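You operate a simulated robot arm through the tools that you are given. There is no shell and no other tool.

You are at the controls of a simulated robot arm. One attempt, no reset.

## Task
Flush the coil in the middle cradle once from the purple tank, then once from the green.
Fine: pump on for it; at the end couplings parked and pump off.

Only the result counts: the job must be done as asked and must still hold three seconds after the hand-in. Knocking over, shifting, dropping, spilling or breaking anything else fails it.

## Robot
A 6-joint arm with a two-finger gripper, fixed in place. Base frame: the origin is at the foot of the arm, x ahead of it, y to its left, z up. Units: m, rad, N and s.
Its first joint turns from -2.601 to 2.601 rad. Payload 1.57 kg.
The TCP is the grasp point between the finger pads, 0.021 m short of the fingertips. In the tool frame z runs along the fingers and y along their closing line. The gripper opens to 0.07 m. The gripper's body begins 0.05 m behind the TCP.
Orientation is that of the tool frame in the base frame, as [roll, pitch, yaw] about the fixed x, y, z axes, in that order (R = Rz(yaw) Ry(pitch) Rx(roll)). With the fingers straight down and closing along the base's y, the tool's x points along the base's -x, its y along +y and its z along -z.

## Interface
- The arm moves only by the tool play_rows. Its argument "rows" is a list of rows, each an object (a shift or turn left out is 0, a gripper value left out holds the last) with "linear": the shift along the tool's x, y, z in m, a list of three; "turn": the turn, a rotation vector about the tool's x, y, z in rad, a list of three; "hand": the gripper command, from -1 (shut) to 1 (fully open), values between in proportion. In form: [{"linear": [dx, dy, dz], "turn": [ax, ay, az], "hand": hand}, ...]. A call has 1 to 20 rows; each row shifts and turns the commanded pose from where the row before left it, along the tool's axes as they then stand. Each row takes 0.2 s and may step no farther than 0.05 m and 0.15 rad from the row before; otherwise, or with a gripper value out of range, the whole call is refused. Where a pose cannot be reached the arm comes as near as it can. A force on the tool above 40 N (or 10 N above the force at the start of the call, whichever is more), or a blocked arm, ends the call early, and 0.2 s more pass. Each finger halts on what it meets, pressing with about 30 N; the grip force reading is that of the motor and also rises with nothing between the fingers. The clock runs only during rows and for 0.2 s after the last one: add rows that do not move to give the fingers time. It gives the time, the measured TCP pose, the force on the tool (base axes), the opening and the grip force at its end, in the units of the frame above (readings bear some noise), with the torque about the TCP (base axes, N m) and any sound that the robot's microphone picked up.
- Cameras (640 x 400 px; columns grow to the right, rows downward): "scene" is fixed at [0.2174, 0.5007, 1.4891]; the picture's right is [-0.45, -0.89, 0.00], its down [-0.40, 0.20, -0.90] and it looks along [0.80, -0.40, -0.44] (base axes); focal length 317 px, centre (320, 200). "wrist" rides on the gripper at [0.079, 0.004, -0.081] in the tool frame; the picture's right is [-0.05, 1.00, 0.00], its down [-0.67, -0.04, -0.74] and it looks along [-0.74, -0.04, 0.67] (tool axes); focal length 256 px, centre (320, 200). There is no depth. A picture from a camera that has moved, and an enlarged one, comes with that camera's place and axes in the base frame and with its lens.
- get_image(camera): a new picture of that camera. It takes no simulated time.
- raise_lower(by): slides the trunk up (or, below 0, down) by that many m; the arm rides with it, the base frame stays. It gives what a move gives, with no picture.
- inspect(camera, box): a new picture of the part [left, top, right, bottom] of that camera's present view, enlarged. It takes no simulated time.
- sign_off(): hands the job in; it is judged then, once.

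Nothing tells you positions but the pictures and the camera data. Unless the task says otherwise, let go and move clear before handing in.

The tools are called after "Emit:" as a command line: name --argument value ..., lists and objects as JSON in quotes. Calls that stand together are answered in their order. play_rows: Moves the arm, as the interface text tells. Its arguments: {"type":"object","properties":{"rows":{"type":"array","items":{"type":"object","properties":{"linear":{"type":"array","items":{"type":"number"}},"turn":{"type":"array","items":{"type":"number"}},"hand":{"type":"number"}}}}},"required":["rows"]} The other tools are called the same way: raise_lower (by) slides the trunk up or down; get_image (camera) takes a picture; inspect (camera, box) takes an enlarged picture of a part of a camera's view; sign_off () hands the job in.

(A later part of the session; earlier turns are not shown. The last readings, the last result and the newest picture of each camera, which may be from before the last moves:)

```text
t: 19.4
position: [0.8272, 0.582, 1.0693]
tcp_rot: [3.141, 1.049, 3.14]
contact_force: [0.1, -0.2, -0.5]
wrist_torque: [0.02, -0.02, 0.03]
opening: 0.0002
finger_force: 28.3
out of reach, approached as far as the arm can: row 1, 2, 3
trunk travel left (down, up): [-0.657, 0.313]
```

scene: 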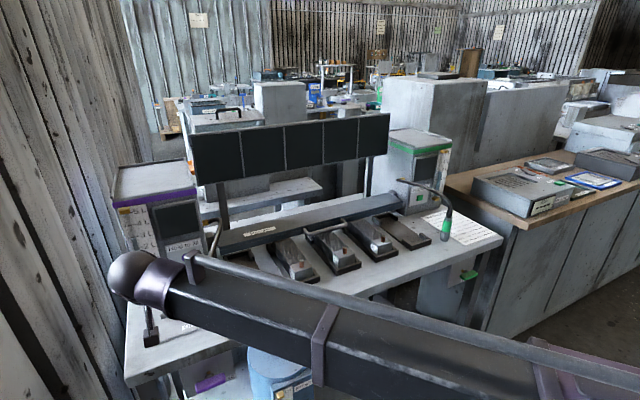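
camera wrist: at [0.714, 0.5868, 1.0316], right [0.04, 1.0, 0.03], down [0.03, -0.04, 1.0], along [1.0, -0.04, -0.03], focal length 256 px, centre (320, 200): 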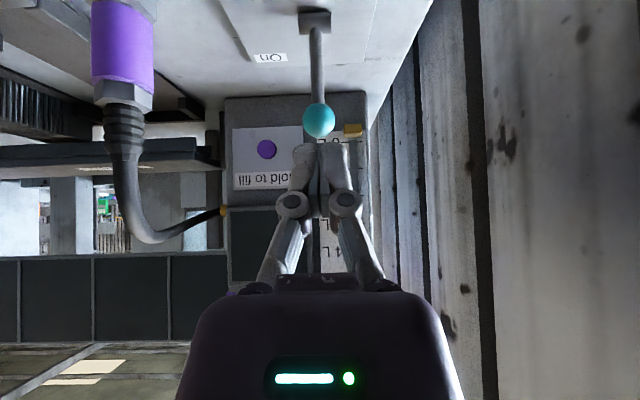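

Tilt matches the predicted geometry. Lowering so the fingertip axis meets the ball, then advancing in small steps.

Emit:
raise_lower --by -0.093

Emit:
play_rows --rows '[{"linear": [-0.0125, -0.001, 0.0217]}, {"linear": [-0.0075, 0, 0.013]}]'

Emit:
get_image --camera "wrist"

```text
t: 20.6
position: [0.8266, 0.5818, 0.9763]
tcp_rot: [-3.141, 1.045, 3.141]
contact_force: [0.1, -0.5, 0.5]
wrist_torque: [-0.01, 0.03, 0.01]
opening: 0.0
finger_force: 28.5
trunk travel left (down, up): [-0.564, 0.406]
```

```text
t: 21.2
position: [0.8673, 0.5808, 0.976]
tcp_rot: [-3.142, 1.046, -3.14]
contact_force: [-0.4, 0.3, -0.3]
wrist_torque: [0.01, -0.01, 0.0]
opening: 0.0001
finger_force: 28.4
trunk travel left (down, up): [-0.564, 0.406]
```

```text
taken
camera wrist: at [0.7578, 0.5858, 0.9484], right [0.03, 1.0, 0.05], down [-0.31, -0.04, 0.95], along [0.95, -0.04, 0.31], focal length 256 px, centre (320, 200)
```

wrist: 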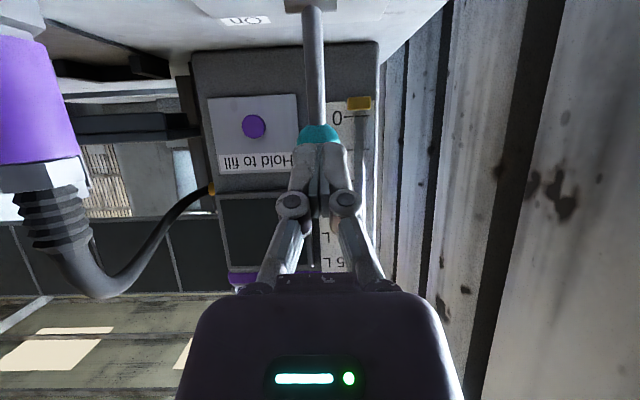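

Fingertips are lined up behind the ball. Pushing forward in x.

Emit:
play_rows --rows '[{"linear": [-0.006, 0, 0.0104]}, {"linear": [-0.006, 0, 0.0104]}, {"linear": [-0.005, 0, 0.0087]}, {"linear": [-0.005, 0, 0.0087]}]'

Emit:
get_image --camera "wrist"

Emit:
get_image --camera "scene"

```text
t: 22.2
position: [0.9112, 0.5821, 0.9772]
tcp_rot: [3.141, 1.046, 3.141]
contact_force: [-5.7, -0.1, 2.3]
wrist_torque: [0.03, 0.05, -0.04]
opening: 0.0
finger_force: 28.5
trunk travel left (down, up): [-0.564, 0.406]
```

```text
taken
camera wrist: at [0.8007, 0.5853, 0.9492], right [0.03, 1.0, 0.05], down [-0.31, -0.04, 0.95], along [0.95, -0.04, 0.31], focal length 256 px, centre (320, 200)
```

wrist: 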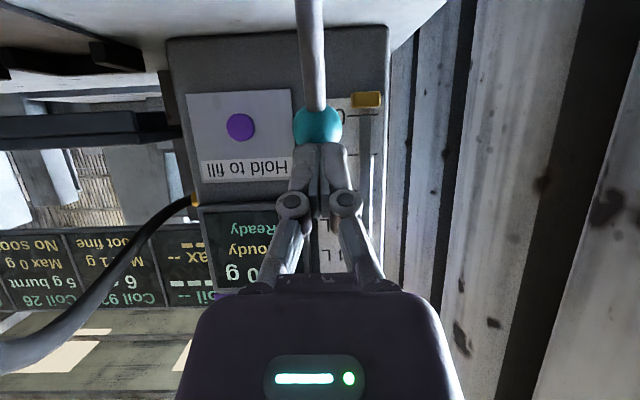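

```text
taken
```

scene: 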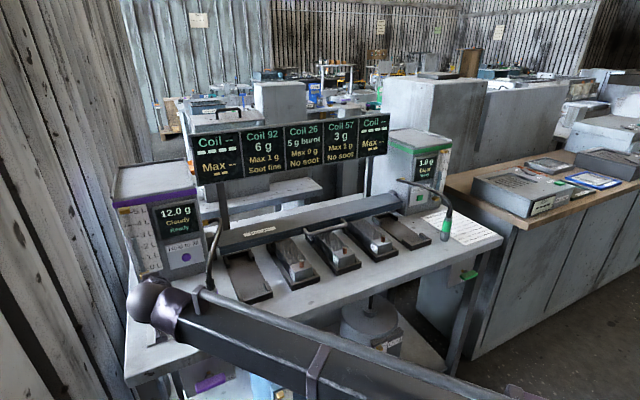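

The pump is on and the displays lit up. I'll read them before continuing.

Emit:
inspect --camera "scene" --box '[185, 105, 395, 190]'

Emit:
inspect --camera "scene" --box '[110, 180, 210, 280]'

Emit:
inspect --camera "scene" --box '[385, 125, 465, 225]'

```text
3.05 times, centred on (290, 148) of scene
camera zoom: at [0.2174, 0.5007, 1.4891], right [-0.45, -0.89, 0.0], down [-0.4, 0.2, -0.9], along [0.8, -0.4, -0.44], focal length 967 px, centre (411, 360)
```

zoom: 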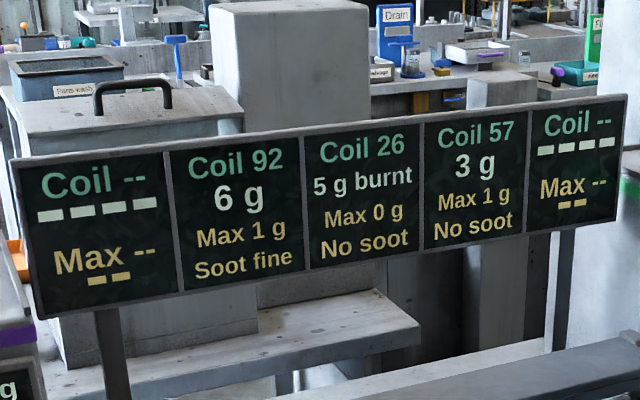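

```text
4.00 times, centred on (160, 230) of scene
camera zoom: at [0.2174, 0.5007, 1.4891], right [-0.45, -0.89, 0.0], down [-0.4, 0.2, -0.9], along [0.8, -0.4, -0.44], focal length 1269 px, centre (960, 80)
```

zoom: 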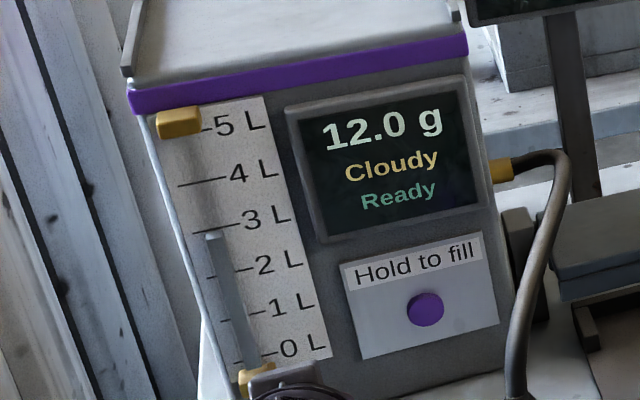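

```text
4.00 times, centred on (425, 175) of scene
camera zoom: at [0.2174, 0.5007, 1.4891], right [-0.45, -0.89, 0.0], down [-0.4, 0.2, -0.9], along [0.8, -0.4, -0.44], focal length 1269 px, centre (-100, 300)
```

zoom: 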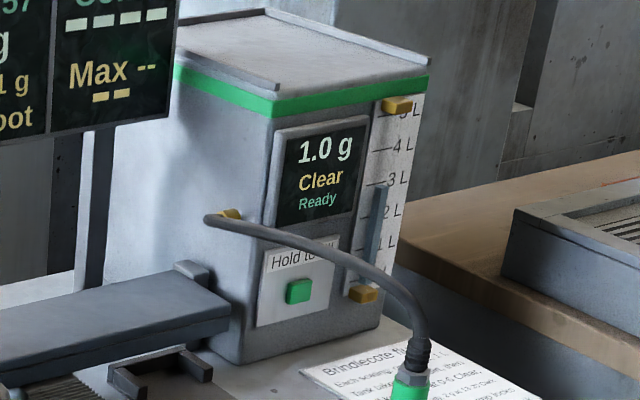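

Coil 26 shows 5 g burnt, purple 12.0 g and green 1.0 g, both Ready. I'll nudge the lever a few mm further to make sure it is fully seated, then back off.

Emit:
play_rows --rows '[{"linear": [-0.002, 0, 0.0035]}, {"linear": [-0.001, 0, 0.0017]}]'

Emit:
get_image --camera "wrist"

```text
t: 22.8
position: [0.914, 0.582, 0.9792]
tcp_rot: [3.14, 1.049, -3.141]
contact_force: [-27.2, 0.0, 9.9]
wrist_torque: [0.04, 0.28, 0.03]
opening: 0.0059
finger_force: 29.2
trunk travel left (down, up): [-0.564, 0.406]
```

```text
taken
camera wrist: at [0.8036, 0.5851, 0.9514], right [0.03, 1.0, 0.05], down [-0.31, -0.04, 0.95], along [0.95, -0.04, 0.31], focal length 256 px, centre (320, 200)
```

wrist: 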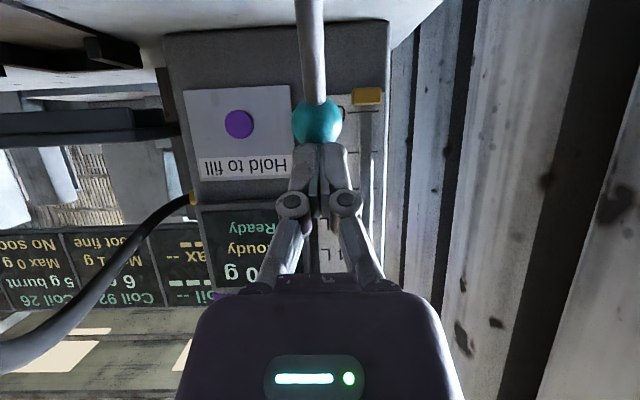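

The lever hit its end stop and the pump is on. Now I back away, restore the 40° tilt, and open the hand in front of the bench edge for the purple coupling at about (0.852, 0.473).

Emit:
play_rows --rows '[{"linear": [0.02, 0, -0.0346]}, {"linear": [0.02, 0, -0.0346]}, {"linear": [0.02, 0, -0.0346]}, {"linear": [0.02, 0, -0.0346]}, {"linear": [0.015, 0, -0.026]}, {"turn": [0, 0.12, 0]}, {"turn": [0, 0.12, 0]}, {"turn": [0, 0.108, 0], "hand": 1}, {"hand": 1}, {"hand": 1}]'

Emit:
get_image --camera "wrist"

Emit:
get_image --camera "scene"

```text
t: 25.0
position: [0.728, 0.5806, 0.9271]
tcp_rot: [-3.14, 0.698, -3.141]
contact_force: [0.7, 0.3, 0.7]
wrist_torque: [0.0, 0.0, -0.01]
opening: 0.07
finger_force: 0.0
out of reach, approached as far as the arm can: row 6, 7, 8
trunk travel left (down, up): [-0.564, 0.406]
```

```text
taken
camera wrist: at [0.6148, 0.5857, 0.9384], right [0.04, 1.0, 0.03], down [0.03, -0.04, 1.0], along [1.0, -0.04, -0.03], focal length 256 px, centre (320, 200)
```

wrist: 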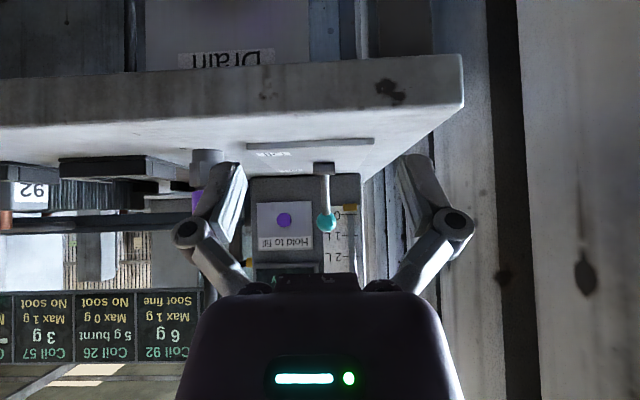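

```text
taken
```

scene: 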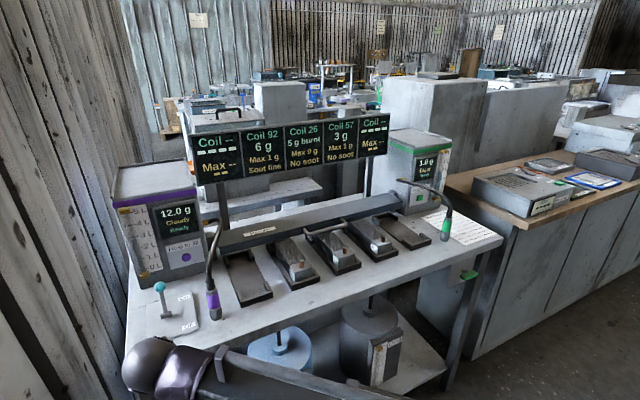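

Lever stays "On" and the coupling is visible. Shifting to y ≈ 0.473 in front of the purple coupling and adjusting height to 0.938.

Emit:
play_rows --rows '[{"linear": [0, -0.0359, 0]}, {"linear": [0, -0.0359, 0]}, {"linear": [0, -0.0359, 0]}]'

Emit:
raise_lower --by 0.011

Emit:
get_image --camera "wrist"

```text
t: 25.8
position: [0.7258, 0.471, 0.9256]
tcp_rot: [3.141, 0.7, -3.14]
contact_force: [0.2, 0.7, -0.2]
wrist_torque: [-0.03, 0.02, 0.0]
opening: 0.0698
finger_force: 0.1
trunk travel left (down, up): [-0.564, 0.406]
```

```text
t: 26.4
position: [0.7273, 0.4718, 0.937]
tcp_rot: [-3.141, 0.698, -3.14]
contact_force: [-0.1, -0.8, 0.1]
wrist_torque: [0.0, 0.01, 0.0]
opening: 0.0699
finger_force: 0.0
trunk travel left (down, up): [-0.575, 0.395]
```

```text
taken
camera wrist: at [0.6145, 0.476, 0.9493], right [0.04, 1.0, 0.03], down [0.03, -0.04, 1.0], along [1.0, -0.04, -0.03], focal length 256 px, centre (320, 200)
```

wrist: 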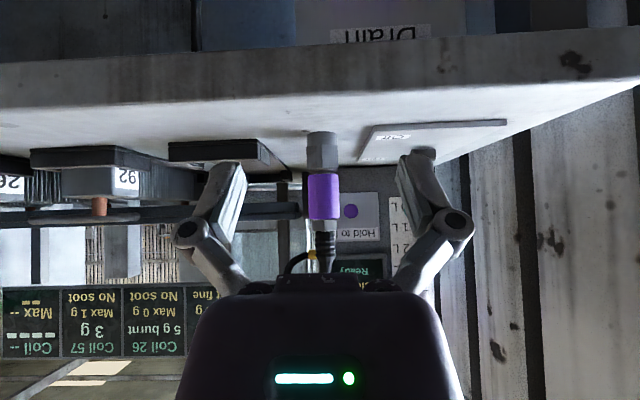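

The coupling is centred between the open fingers (≈ y 0.470, z centre 0.938). Advancing to it in x with the fingers straddling.

Emit:
play_rows --rows '[{"linear": [-0.0306, -0.001, 0.0258]}, {"linear": [-0.0306, -0.0005, 0.0258]}]'

Emit:
get_image --camera "wrist"

Emit:
get_image --camera "scene"

```text
t: 27.0
position: [0.8078, 0.4702, 0.9373]
tcp_rot: [-3.141, 0.699, -3.141]
contact_force: [-0.1, 0.7, 0.2]
wrist_torque: [0.01, -0.02, 0.0]
opening: 0.0702
finger_force: 0.0
trunk travel left (down, up): [-0.575, 0.395]
```

```text
taken
camera wrist: at [0.6953, 0.4745, 0.949], right [0.04, 1.0, 0.03], down [0.03, -0.04, 1.0], along [1.0, -0.04, -0.03], focal length 256 px, centre (320, 200)
```

wrist: 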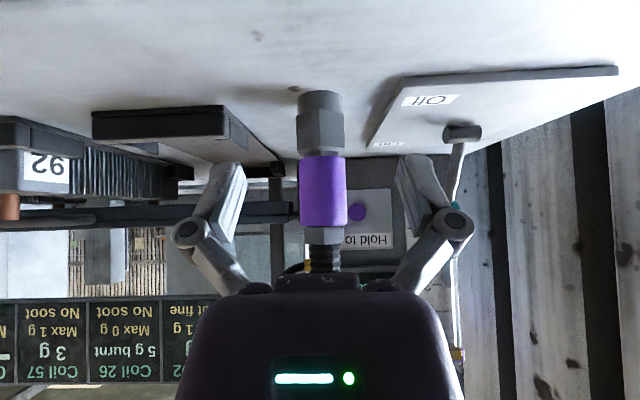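

```text
taken
```

scene: 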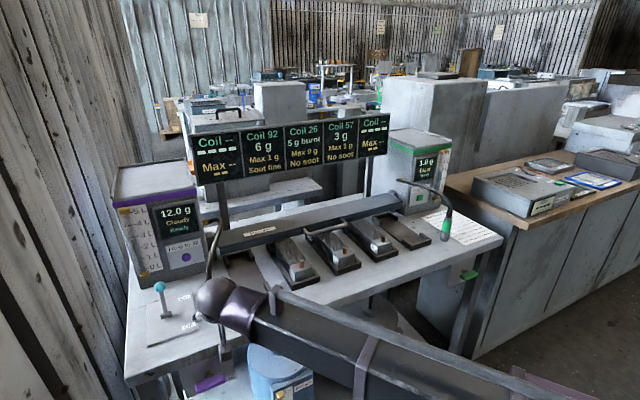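

The coupling measures at (0.852, 0.470), diameter about 0.029. Final advance of 0.044 m and close.

Emit:
play_rows --rows '[{"linear": [-0.0168, 0, 0.0142]}, {"linear": [-0.0168, 0, 0.0142]}, {"hand": 1}]'

Emit:
get_image --camera "wrist"

```text
t: 27.8
position: [0.8522, 0.4697, 0.9367]
tcp_rot: [-3.142, 0.698, -3.141]
contact_force: [-0.2, 0.1, 0.7]
wrist_torque: [-0.03, 0.02, -0.02]
opening: 0.0698
finger_force: 0.1
trunk travel left (down, up): [-0.575, 0.395]
```

```text
taken
camera wrist: at [0.7395, 0.4736, 0.9494], right [0.04, 1.0, 0.03], down [0.03, -0.04, 1.0], along [1.0, -0.04, -0.03], focal length 256 px, centre (320, 200)
```

wrist: 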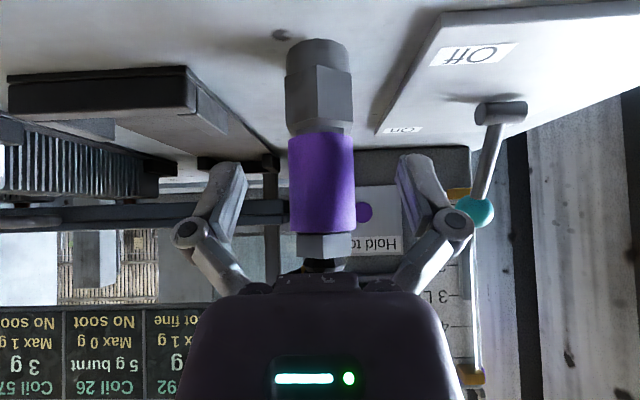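

Well centred on the purple band. Closing the gripper.

Emit:
play_rows --rows '[{"hand": -1}, {"hand": -1}, {"hand": -1}, {"hand": -1}]'

Emit:
get_image --camera "wrist"

```text
t: 28.8
position: [0.8525, 0.469, 0.9376]
tcp_rot: [3.141, 0.699, 3.141]
contact_force: [-2.0, 1.2, 6.4]
wrist_torque: [-0.02, 0.02, -0.01]
opening: 0.0287
finger_force: 30.3
trunk travel left (down, up): [-0.575, 0.395]
```

```text
taken
camera wrist: at [0.7388, 0.4737, 0.9499], right [0.04, 1.0, 0.03], down [0.03, -0.04, 1.0], along [1.0, -0.04, -0.03], focal length 256 px, centre (320, 200)
```

wrist: 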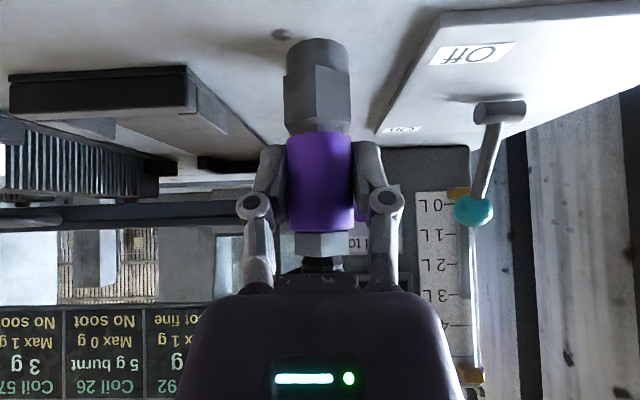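

Gripped (0.0287 m, 30 N) at (0.8525, 0.469, 0.9376), trunk reading -0.575 — I'll remember this for parking. Lifting a little to check the hold.

Emit:
raise_lower --by 0.03

Emit:
get_image --camera "wrist"

Emit:
get_image --camera "scene"

```text
t: 29.6
position: [0.8522, 0.4696, 0.9669]
tcp_rot: [3.14, 0.697, -3.14]
contact_force: [-0.8, 0.2, -1.9]
wrist_torque: [-0.01, 0.02, 0.0]
opening: 0.0292
finger_force: 30.1
trunk travel left (down, up): [-0.605, 0.365]
```

```text
taken
camera wrist: at [0.7396, 0.4739, 0.9791], right [0.04, 1.0, 0.03], down [0.03, -0.04, 1.0], along [1.0, -0.04, -0.03], focal length 256 px, centre (320, 200)
```

wrist: 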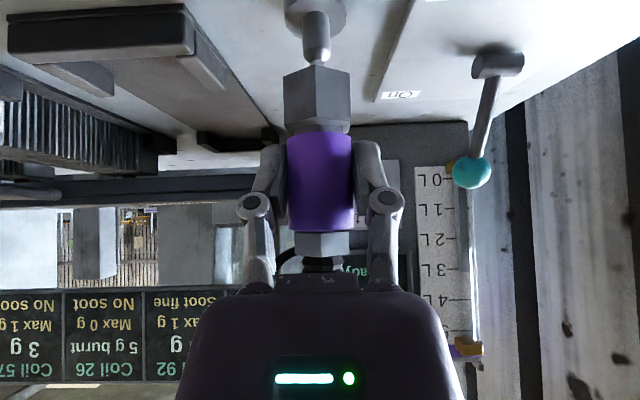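

```text
taken
```

scene: 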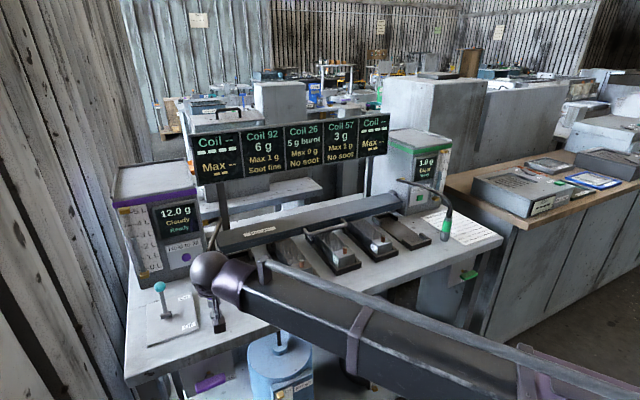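

The coupling comes off a parking pin (pin ~12 mm wide, ~26 mm tall), so it must be seated precisely over nipples. Lifting further so its bottom clears the copper nipples (top ≈ 0.946).

Emit:
raise_lower --by 0.06

Emit:
get_image --camera "wrist"

Emit:
get_image --camera "scene"

```text
t: 30.6
position: [0.852, 0.4698, 1.027]
tcp_rot: [3.141, 0.697, 3.141]
contact_force: [-0.1, 0.6, -2.5]
wrist_torque: [0.0, 0.01, -0.01]
opening: 0.029
finger_force: 29.9
trunk travel left (down, up): [-0.665, 0.305]
```

```text
taken
camera wrist: at [0.7396, 0.4739, 1.039], right [0.04, 1.0, 0.03], down [0.03, -0.04, 1.0], along [1.0, -0.04, -0.03], focal length 256 px, centre (320, 200)
```

wrist: 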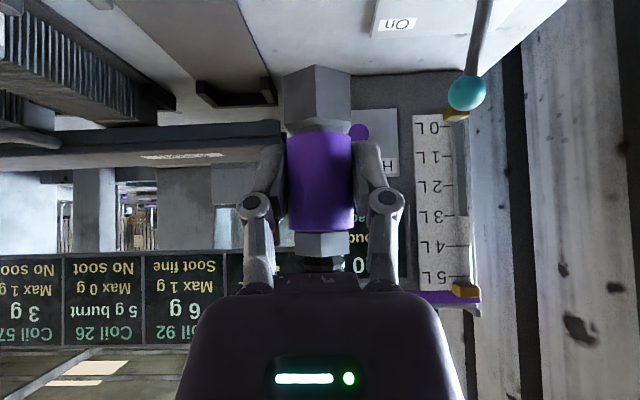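

```text
taken
```

scene: 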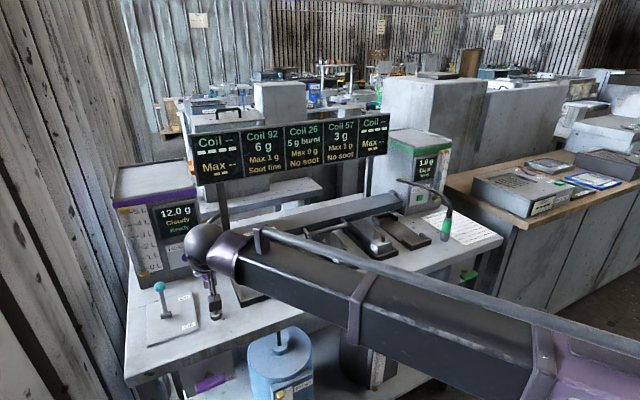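

Bottom of the coupling is now ~0.976, clear of the nipples. Carrying it along -y toward the middle coil at moderate speed, checking halfway.

Emit:
play_rows --rows '[{"linear": [0, -0.02, 0]}, {"linear": [0, -0.035, 0]}, {"linear": [0, -0.035, 0]}, {"linear": [0, -0.035, 0]}, {"linear": [0, -0.035, 0]}, {"linear": [0, -0.02, 0]}]'

Emit:
get_image --camera "scene"

Emit:
get_image --camera "wrist"

```text
t: 32.0
position: [0.8523, 0.2896, 1.028]
tcp_rot: [3.14, 0.699, -3.14]
contact_force: [-0.3, 0.4, -1.9]
wrist_torque: [0.02, 0.01, -0.02]
opening: 0.0289
finger_force: 29.9
trunk travel left (down, up): [-0.665, 0.305]
```

```text
taken
```

scene: 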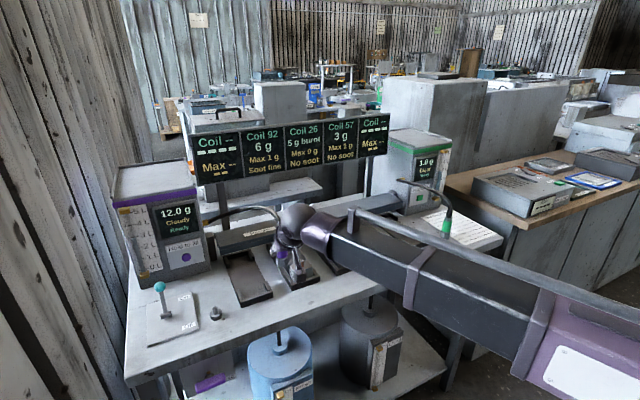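

```text
taken
camera wrist: at [0.7391, 0.294, 1.0392], right [0.04, 1.0, 0.03], down [0.03, -0.04, 1.0], along [1.0, -0.04, -0.03], focal length 256 px, centre (320, 200)
```

wrist: 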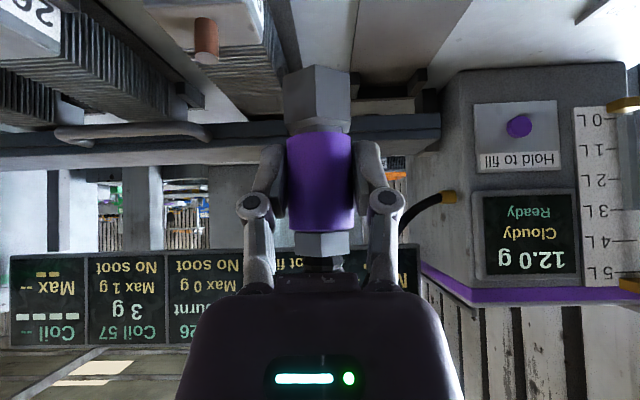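

Hose follows fine. Continuing toward the middle coil.

Emit:
play_rows --rows '[{"linear": [0, -0.02, 0]}, {"linear": [0, -0.035, 0]}, {"linear": [0, -0.035, 0]}, {"linear": [0, -0.035, 0]}, {"linear": [0, -0.035, 0]}, {"linear": [0, -0.025, 0]}]'

Emit:
get_image --camera "scene"

Emit:
get_image --camera "wrist"

```text
t: 33.4
position: [0.8518, 0.1037, 1.0272]
tcp_rot: [-3.141, 0.699, -3.141]
contact_force: [0.2, -0.3, -1.2]
wrist_torque: [-0.05, 0.0, 0.0]
opening: 0.029
finger_force: 30.0
trunk travel left (down, up): [-0.665, 0.305]
```

```text
taken
```

scene: 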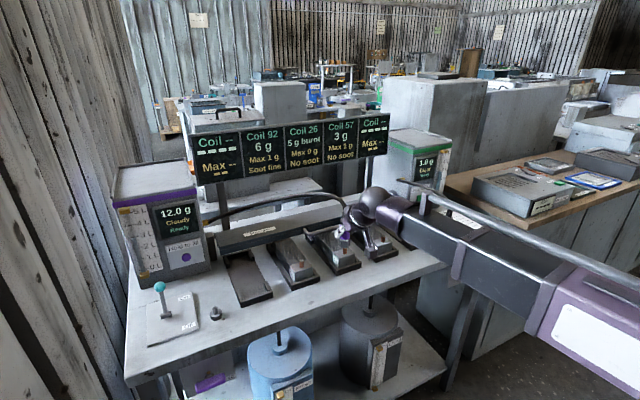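

```text
taken
camera wrist: at [0.7397, 0.1086, 1.0392], right [0.04, 1.0, 0.03], down [0.03, -0.04, 1.0], along [1.0, -0.04, -0.03], focal length 256 px, centre (320, 200)
```

wrist: 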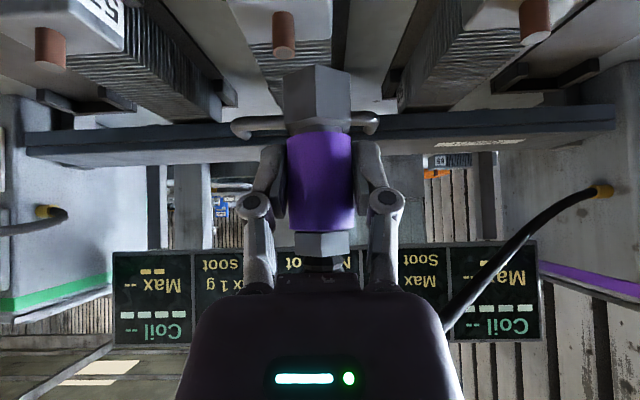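

The middle nipple resolves to about (0.8825, 0.0857) from this view. I'll move the coupling above it (still clear in height).

Emit:
play_rows --rows '[{"linear": [-0.0122, -0.0095, 0.0103]}, {"linear": [-0.0122, -0.009, 0.0103]}, {"linear": [0, 0, 0]}]'

Emit:
raise_lower --by -0.012

Emit:
get_image --camera "wrist"

Emit:
inspect --camera "scene" --box '[310, 190, 390, 270]'

```text
t: 34.2
position: [0.8841, 0.087, 1.0278]
tcp_rot: [3.141, 0.698, -3.141]
contact_force: [0.6, -0.6, -2.2]
wrist_torque: [-0.02, 0.01, 0.0]
opening: 0.0287
finger_force: 29.6
trunk travel left (down, up): [-0.665, 0.305]
```

```text
t: 34.8
position: [0.8847, 0.0869, 1.0148]
tcp_rot: [3.142, 0.698, 3.141]
contact_force: [0.4, 0.7, -3.0]
wrist_torque: [-0.03, 0.01, 0.01]
opening: 0.0288
finger_force: 30.0
trunk travel left (down, up): [-0.653, 0.317]
```

```text
taken
camera wrist: at [0.7714, 0.0905, 1.0272], right [0.04, 1.0, 0.03], down [0.03, -0.04, 1.0], along [1.0, -0.04, -0.03], focal length 256 px, centre (320, 200)
```

wrist: 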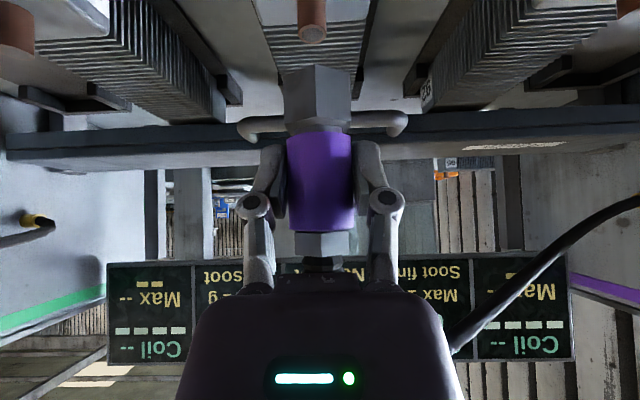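

```text
5.00 times, centred on (350, 230) of scene
camera zoom: at [0.2174, 0.5007, 1.4891], right [-0.45, -0.89, 0.0], down [-0.4, 0.2, -0.9], along [0.8, -0.4, -0.44], focal length 1586 px, centre (170, 50)
```

zoom: 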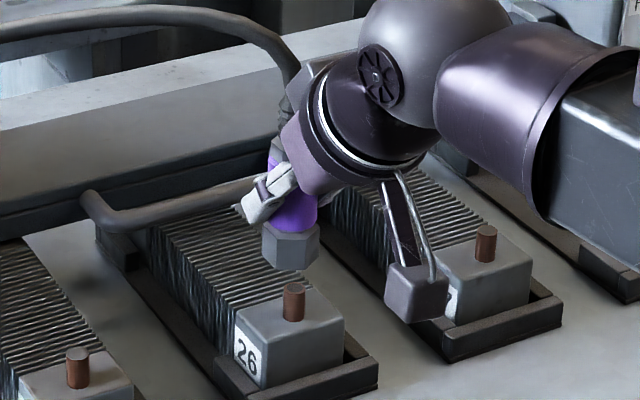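

Coupling is just above the nipple, about 1–2 mm off. I'll zoom both views to refine.

Emit:
inspect --camera "wrist" --box '[256, 0, 384, 80]'

Emit:
inspect --camera "scene" --box '[324, 222, 364, 247]'

```text
5.00 times, centred on (320, 40) of wrist
camera zoom: at [0.7714, 0.0905, 1.0272], right [0.04, 1.0, 0.03], down [0.03, -0.04, 1.0], along [1.0, -0.04, -0.03], focal length 1280 px, centre (320, 1000)
```

zoom: 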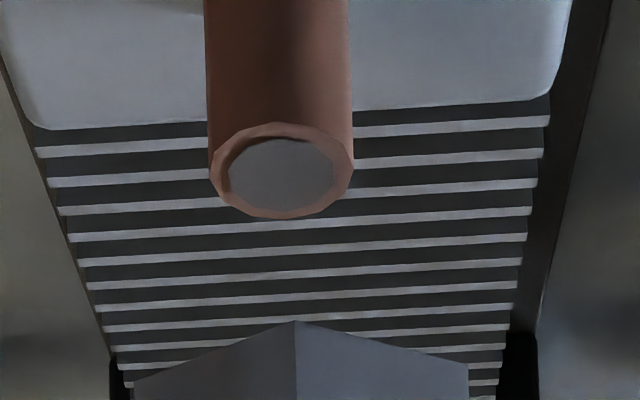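

```text
16.00 times, centred on (344, 234) of scene
camera zoom: at [0.2174, 0.5007, 1.4891], right [-0.45, -0.89, 0.0], down [-0.4, 0.2, -0.9], along [0.8, -0.4, -0.44], focal length 5076 px, centre (-64, -352)
```

zoom: 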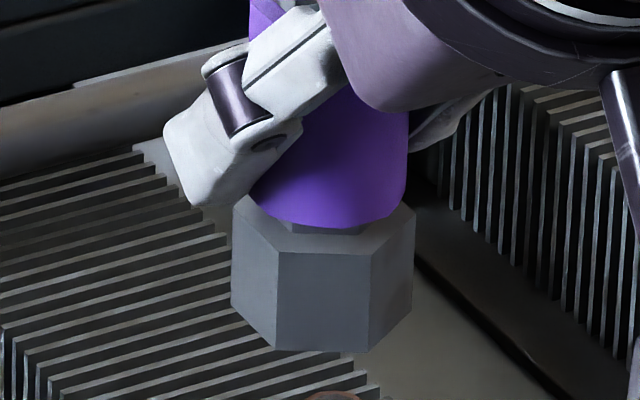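

Refined offset: shift about −1.8 mm in x and −1.6 mm in y. Applying and re-checking.

Emit:
play_rows --rows '[{"linear": [0.0014, -0.0016, -0.0012]}, {"linear": [0, 0, 0]}]'

Emit:
inspect --camera "wrist" --box '[256, 0, 384, 80]'

Emit:
inspect --camera "scene" --box '[320, 225, 368, 255]'

```text
t: 35.4
position: [0.8824, 0.084, 1.0162]
tcp_rot: [-3.141, 0.698, 3.141]
contact_force: [1.2, 0.1, -2.3]
wrist_torque: [-0.01, 0.0, 0.01]
opening: 0.0289
finger_force: 29.2
trunk travel left (down, up): [-0.653, 0.317]
```

```text
5.00 times, centred on (320, 40) of wrist
camera zoom: at [0.7694, 0.0887, 1.0272], right [0.04, 1.0, 0.03], down [0.03, -0.04, 1.0], along [1.0, -0.04, -0.03], focal length 1280 px, centre (320, 1000)
```

zoom: 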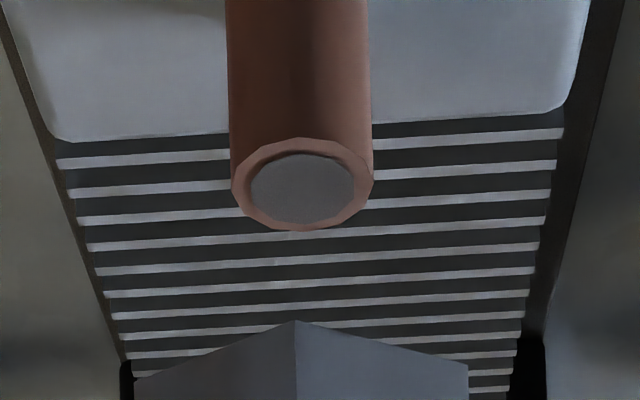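

```text
13.33 times, centred on (344, 240) of scene
camera zoom: at [0.2174, 0.5007, 1.4891], right [-0.45, -0.89, 0.0], down [-0.4, 0.2, -0.9], along [0.8, -0.4, -0.44], focal length 4230 px, centre (0, -333)
```

zoom: 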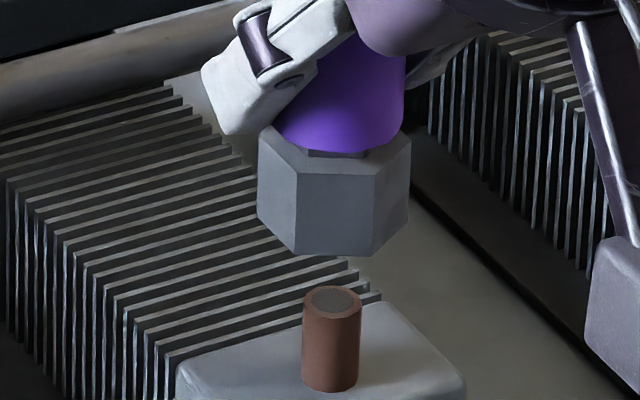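

Alignment now looks within ~0.5 mm in both views, with ~22 mm gap between coupling mouth and nipple top. Lowering to just above the nipple and re-checking.

Emit:
raise_lower --by -0.017

Emit:
inspect --camera "wrist" --box '[256, 20, 384, 100]'

Emit:
inspect --camera "scene" --box '[320, 225, 368, 255]'

```text
t: 36.0
position: [0.8812, 0.0847, 0.9988]
tcp_rot: [-3.141, 0.698, -3.139]
contact_force: [-0.2, 1.4, -2.2]
wrist_torque: [0.01, -0.01, -0.01]
opening: 0.0292
finger_force: 30.5
trunk travel left (down, up): [-0.636, 0.334]
```

```text
5.00 times, centred on (320, 60) of wrist
camera zoom: at [0.7694, 0.0887, 1.0102], right [0.04, 1.0, 0.03], down [0.03, -0.04, 1.0], along [1.0, -0.04, -0.03], focal length 1280 px, centre (320, 900)
```

zoom: 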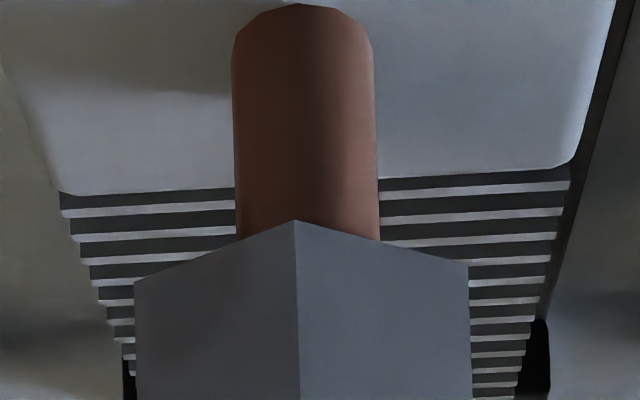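

```text
13.33 times, centred on (344, 240) of scene
camera zoom: at [0.2174, 0.5007, 1.4891], right [-0.45, -0.89, 0.0], down [-0.4, 0.2, -0.9], along [0.8, -0.4, -0.44], focal length 4230 px, centre (0, -333)
```

zoom: 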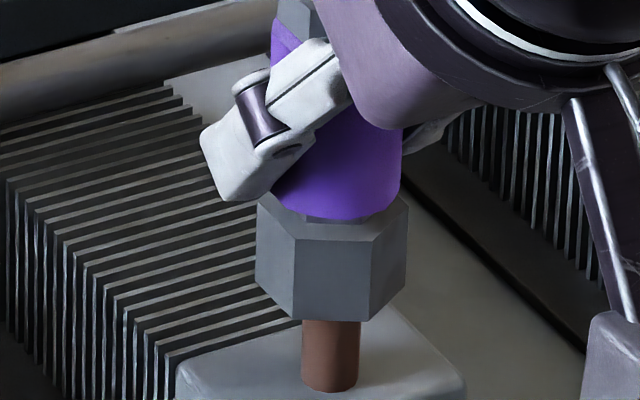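

Still centred in both views. Lowering gently in small steps and watching the force and any sound.

Emit:
raise_lower --by -0.006

Emit:
raise_lower --by -0.003

Emit:
inspect --camera "scene" --box '[320, 225, 368, 255]'

```text
t: 36.6
position: [0.8823, 0.0844, 0.9925]
tcp_rot: [-3.14, 0.699, -3.141]
contact_force: [-1.1, 0.6, -1.7]
wrist_torque: [0.02, 0.03, 0.03]
opening: 0.0293
finger_force: 29.5
trunk travel left (down, up): [-0.63, 0.34]
```

```text
t: 37.1
position: [0.8812, 0.0841, 0.989]
tcp_rot: [-3.141, 0.698, -3.14]
contact_force: [0.2, 0.1, -2.0]
wrist_torque: [0.01, 0.0, -0.01]
opening: 0.0288
finger_force: 30.2
trunk travel left (down, up): [-0.627, 0.343]
```

```text
13.33 times, centred on (344, 240) of scene
camera zoom: at [0.2174, 0.5007, 1.4891], right [-0.45, -0.89, 0.0], down [-0.4, 0.2, -0.9], along [0.8, -0.4, -0.44], focal length 4230 px, centre (0, -333)
```

zoom: 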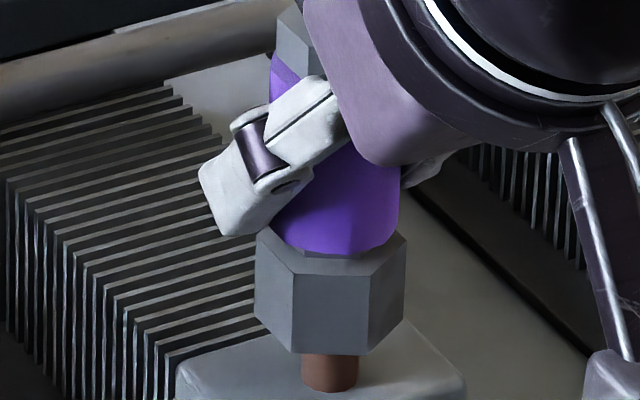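

No contact force; the nipple is entering the bore. Continuing down in small steps.

Emit:
raise_lower --by -0.005

Emit:
raise_lower --by -0.004

Emit:
get_image --camera "scene"

Emit:
inspect --camera "scene" --box '[320, 225, 368, 255]'

```text
t: 37.6
position: [0.8818, 0.0846, 0.9834]
tcp_rot: [-3.139, 0.699, 3.141]
contact_force: [-0.8, -0.4, -2.4]
wrist_torque: [0.0, 0.05, 0.0]
opening: 0.0289
finger_force: 30.1
trunk travel left (down, up): [-0.622, 0.348]
```

```text
t: 38.2
position: [0.8821, 0.0835, 0.9801]
tcp_rot: [3.141, 0.698, 3.141]
contact_force: [-1.2, -0.8, -2.6]
wrist_torque: [0.0, 0.09, 0.01]
opening: 0.029
finger_force: 30.2
trunk travel left (down, up): [-0.618, 0.352]
```

```text
taken
```

scene: 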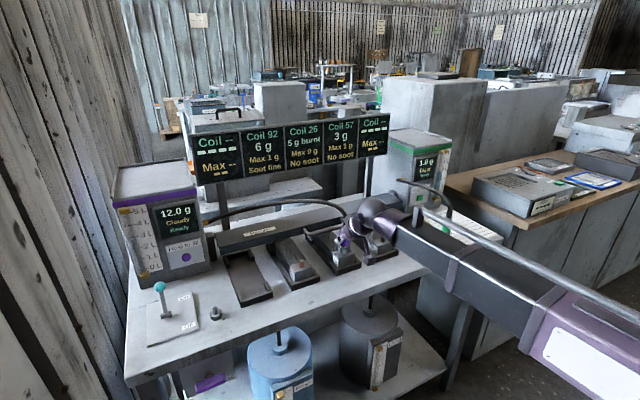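

```text
13.33 times, centred on (344, 240) of scene
camera zoom: at [0.2174, 0.5007, 1.4891], right [-0.45, -0.89, 0.0], down [-0.4, 0.2, -0.9], along [0.8, -0.4, -0.44], focal length 4230 px, centre (0, -333)
```

zoom: 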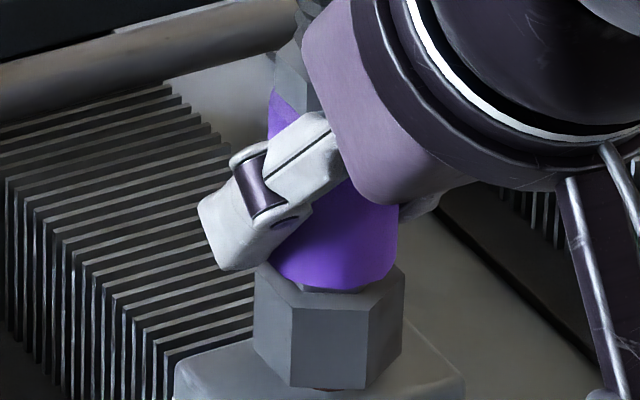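

Nearly seated; still ~7 mm to the block top by my estimate, no cycle yet. Continuing in small steps.

Emit:
raise_lower --by -0.004

Emit:
inspect --camera "scene" --box '[110, 110, 400, 280]'

```text
t: 38.7
position: [0.8812, 0.0841, 0.9769]
tcp_rot: [-3.139, 0.698, 3.141]
contact_force: [-0.6, 1.0, -1.8]
wrist_torque: [0.01, 0.02, 0.0]
opening: 0.0286
finger_force: 30.4
trunk travel left (down, up): [-0.614, 0.356]
```

```text
2.21 times, centred on (255, 195) of scene
camera zoom: at [0.2174, 0.5007, 1.4891], right [-0.45, -0.89, 0.0], down [-0.4, 0.2, -0.9], along [0.8, -0.4, -0.44], focal length 700 px, centre (463, 211)
```

zoom: 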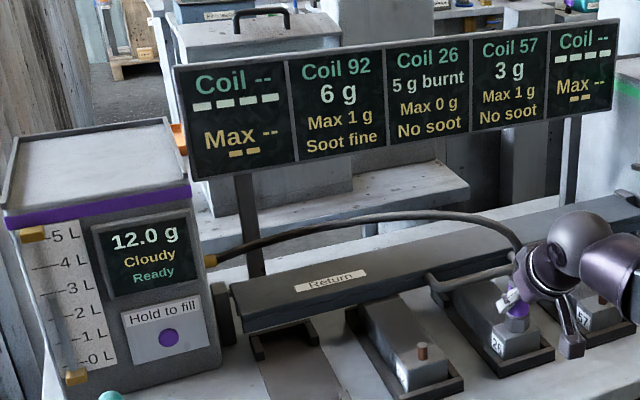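

Display unchanged, still not seated. Lowering another few mm.

Emit:
raise_lower --by -0.003

Emit:
inspect --camera "scene" --box '[110, 180, 210, 280]'

Emit:
inspect --camera "scene" --box '[320, 225, 368, 255]'

```text
t: 39.2
position: [0.882, 0.0839, 0.9754]
tcp_rot: [-3.141, 0.703, -3.141]
contact_force: [3.4, -0.2, 16.2]
wrist_torque: [-0.03, -0.21, 0.02]
opening: 0.0287
finger_force: 30.1
trunk travel left (down, up): [-0.611, 0.359]
```

```text
4.00 times, centred on (160, 230) of scene
camera zoom: at [0.2174, 0.5007, 1.4891], right [-0.45, -0.89, 0.0], down [-0.4, 0.2, -0.9], along [0.8, -0.4, -0.44], focal length 1269 px, centre (960, 80)
```

zoom: 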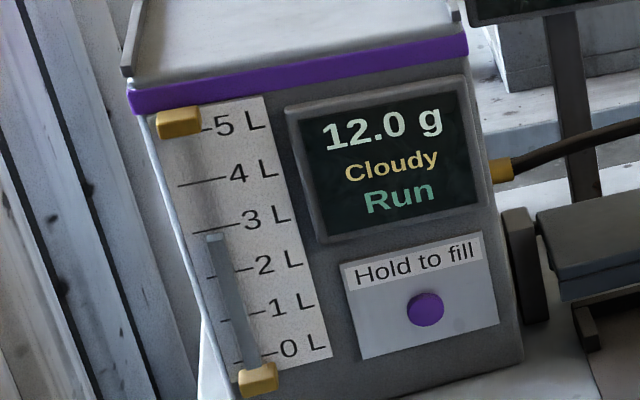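

```text
13.33 times, centred on (344, 240) of scene
camera zoom: at [0.2174, 0.5007, 1.4891], right [-0.45, -0.89, 0.0], down [-0.4, 0.2, -0.9], along [0.8, -0.4, -0.44], focal length 4230 px, centre (0, -333)
```

zoom: 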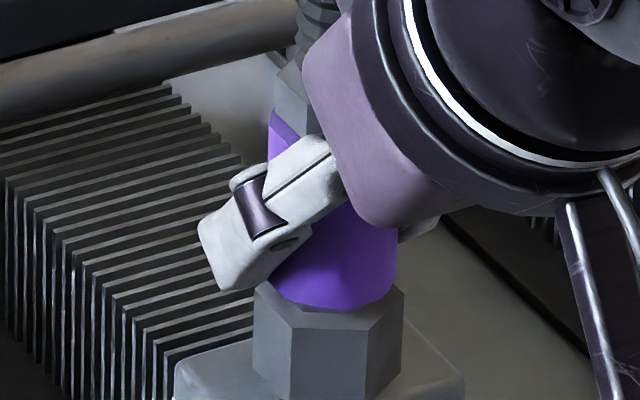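

Seated — the purple tank shows "Run". I hold still and let the cycle finish.

Emit:
play_rows --rows '[{"hand": -1}, {"hand": -1}, {"hand": -1}, {"hand": -1}, {"hand": -1}, {"hand": -1}, {"hand": -1}, {"hand": -1}, {"hand": -1}, {"hand": -1}]'

Emit:
inspect --camera "scene" --box '[110, 110, 400, 280]'

```text
t: 41.4
position: [0.8818, 0.0833, 0.9744]
tcp_rot: [-3.141, 0.701, -3.141]
contact_force: [7.8, -0.1, 20.6]
wrist_torque: [0.02, -0.29, 0.01]
opening: 0.0288
finger_force: 30.1
trunk travel left (down, up): [-0.611, 0.359]
```

```text
2.21 times, centred on (255, 195) of scene
camera zoom: at [0.2174, 0.5007, 1.4891], right [-0.45, -0.89, 0.0], down [-0.4, 0.2, -0.9], along [0.8, -0.4, -0.44], focal length 700 px, centre (463, 211)
```

zoom: 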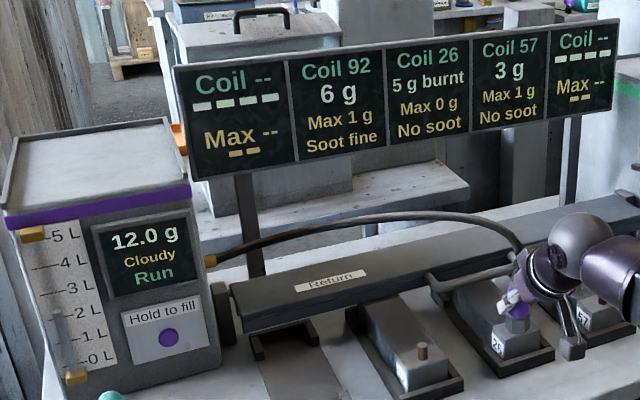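

The level is dropping and it still shows "Run". Waiting more.

Emit:
play_rows --rows '[{"hand": -1}, {"hand": -1}, {"hand": -1}, {"hand": -1}, {"hand": -1}, {"hand": -1}, {"hand": -1}, {"hand": -1}, {"hand": -1}, {"hand": -1}]'

Emit:
inspect --camera "scene" --box '[110, 110, 400, 280]'

```text
t: 43.6
position: [0.8803, 0.0842, 0.9745]
tcp_rot: [-3.141, 0.7, -3.141]
contact_force: [5.4, 0.5, 16.9]
wrist_torque: [0.02, -0.24, -0.03]
opening: 0.0287
finger_force: 30.3
trunk travel left (down, up): [-0.611, 0.359]
```

```text
2.21 times, centred on (255, 195) of scene
camera zoom: at [0.2174, 0.5007, 1.4891], right [-0.45, -0.89, 0.0], down [-0.4, 0.2, -0.9], along [0.8, -0.4, -0.44], focal length 700 px, centre (463, 211)
```

zoom: 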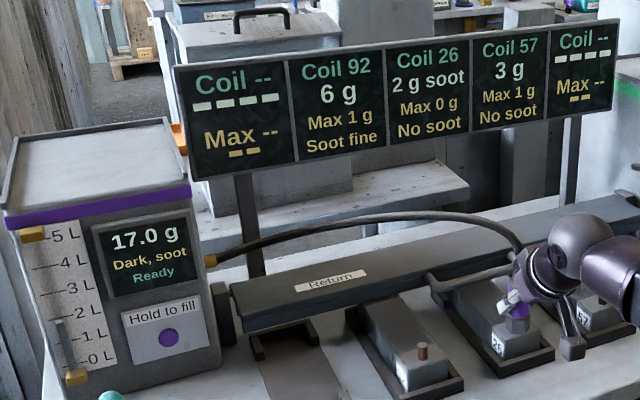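

Purple cycle is complete (tank 17.0 g, Ready; coil 26 now 2 g soot). Lifting the coupling straight off the nipple.

Emit:
raise_lower --by 0.012

Emit:
raise_lower --by 0.045

Emit:
get_image --camera "wrist"

Emit:
get_image --camera "scene"

```text
t: 44.2
position: [0.8816, 0.0847, 0.9855]
tcp_rot: [-3.141, 0.696, -3.141]
contact_force: [-0.4, 0.4, -2.4]
wrist_torque: [0.02, 0.07, -0.01]
opening: 0.0289
finger_force: 30.5
trunk travel left (down, up): [-0.623, 0.347]
```

```text
t: 45.1
position: [0.8817, 0.0849, 1.0305]
tcp_rot: [3.141, 0.699, 3.141]
contact_force: [-0.4, 0.2, -2.0]
wrist_torque: [0.01, 0.01, 0.01]
opening: 0.029
finger_force: 29.6
trunk travel left (down, up): [-0.668, 0.302]
```

```text
taken
camera wrist: at [0.7696, 0.0888, 1.0421], right [0.04, 1.0, 0.03], down [0.03, -0.04, 1.0], along [1.0, -0.04, -0.03], focal length 256 px, centre (320, 200)
```

wrist: 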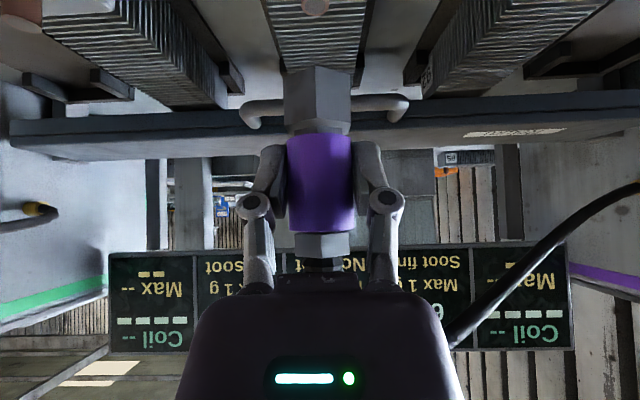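

```text
taken
```

scene: 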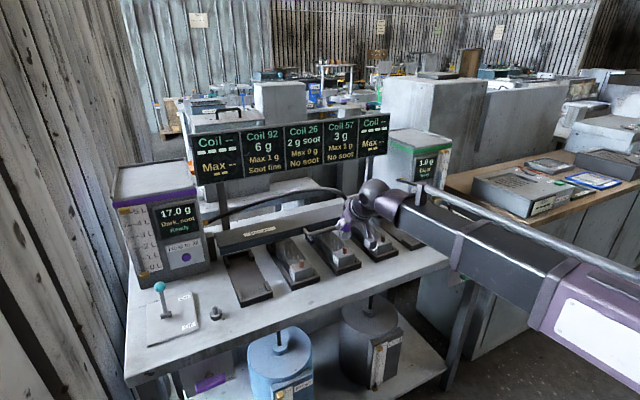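

Off cleanly. Now returning to above the parking pin: back 0.030 in x, then +0.385 in y.

Emit:
play_rows --rows '[{"linear": [0.0231, 0, -0.0195]}, {"linear": [0, 0.02, 0]}, {"linear": [0, 0.035, 0]}, {"linear": [0, 0.035, 0]}, {"linear": [0, 0.035, 0]}, {"linear": [0, 0.035, 0]}, {"linear": [0, 0.035, 0]}, {"linear": [0, 0.035, 0]}, {"linear": [0, 0.035, 0]}, {"linear": [0, 0.035, 0]}, {"linear": [0, 0.035, 0]}, {"linear": [0, 0.035, 0]}, {"linear": [0, 0.015, 0]}, {"linear": [0, 0, 0]}]'

Emit:
get_image --camera "wrist"

Emit:
get_image --camera "scene"

```text
t: 48.1
position: [0.8529, 0.4705, 1.0314]
tcp_rot: [3.141, 0.699, 3.14]
contact_force: [0.3, 0.1, -1.5]
wrist_torque: [0.03, 0.02, 0.01]
opening: 0.0288
finger_force: 30.3
out of reach, approached as far as the arm can: row 7
trunk travel left (down, up): [-0.668, 0.302]
```

```text
taken
camera wrist: at [0.7399, 0.4747, 1.0422], right [0.04, 1.0, 0.03], down [0.03, -0.04, 1.0], along [1.0, -0.04, -0.03], focal length 256 px, centre (320, 200)
```

wrist: 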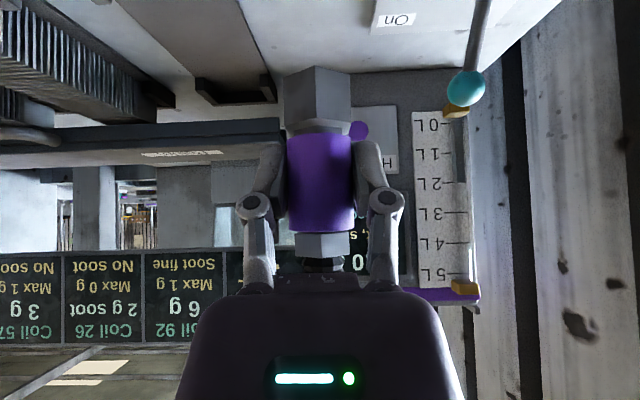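

```text
taken
```

scene: 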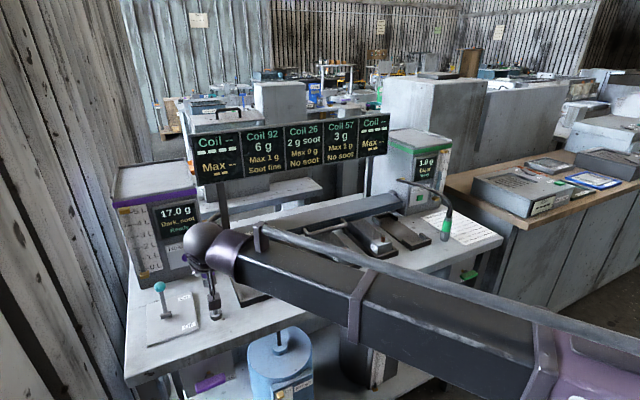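

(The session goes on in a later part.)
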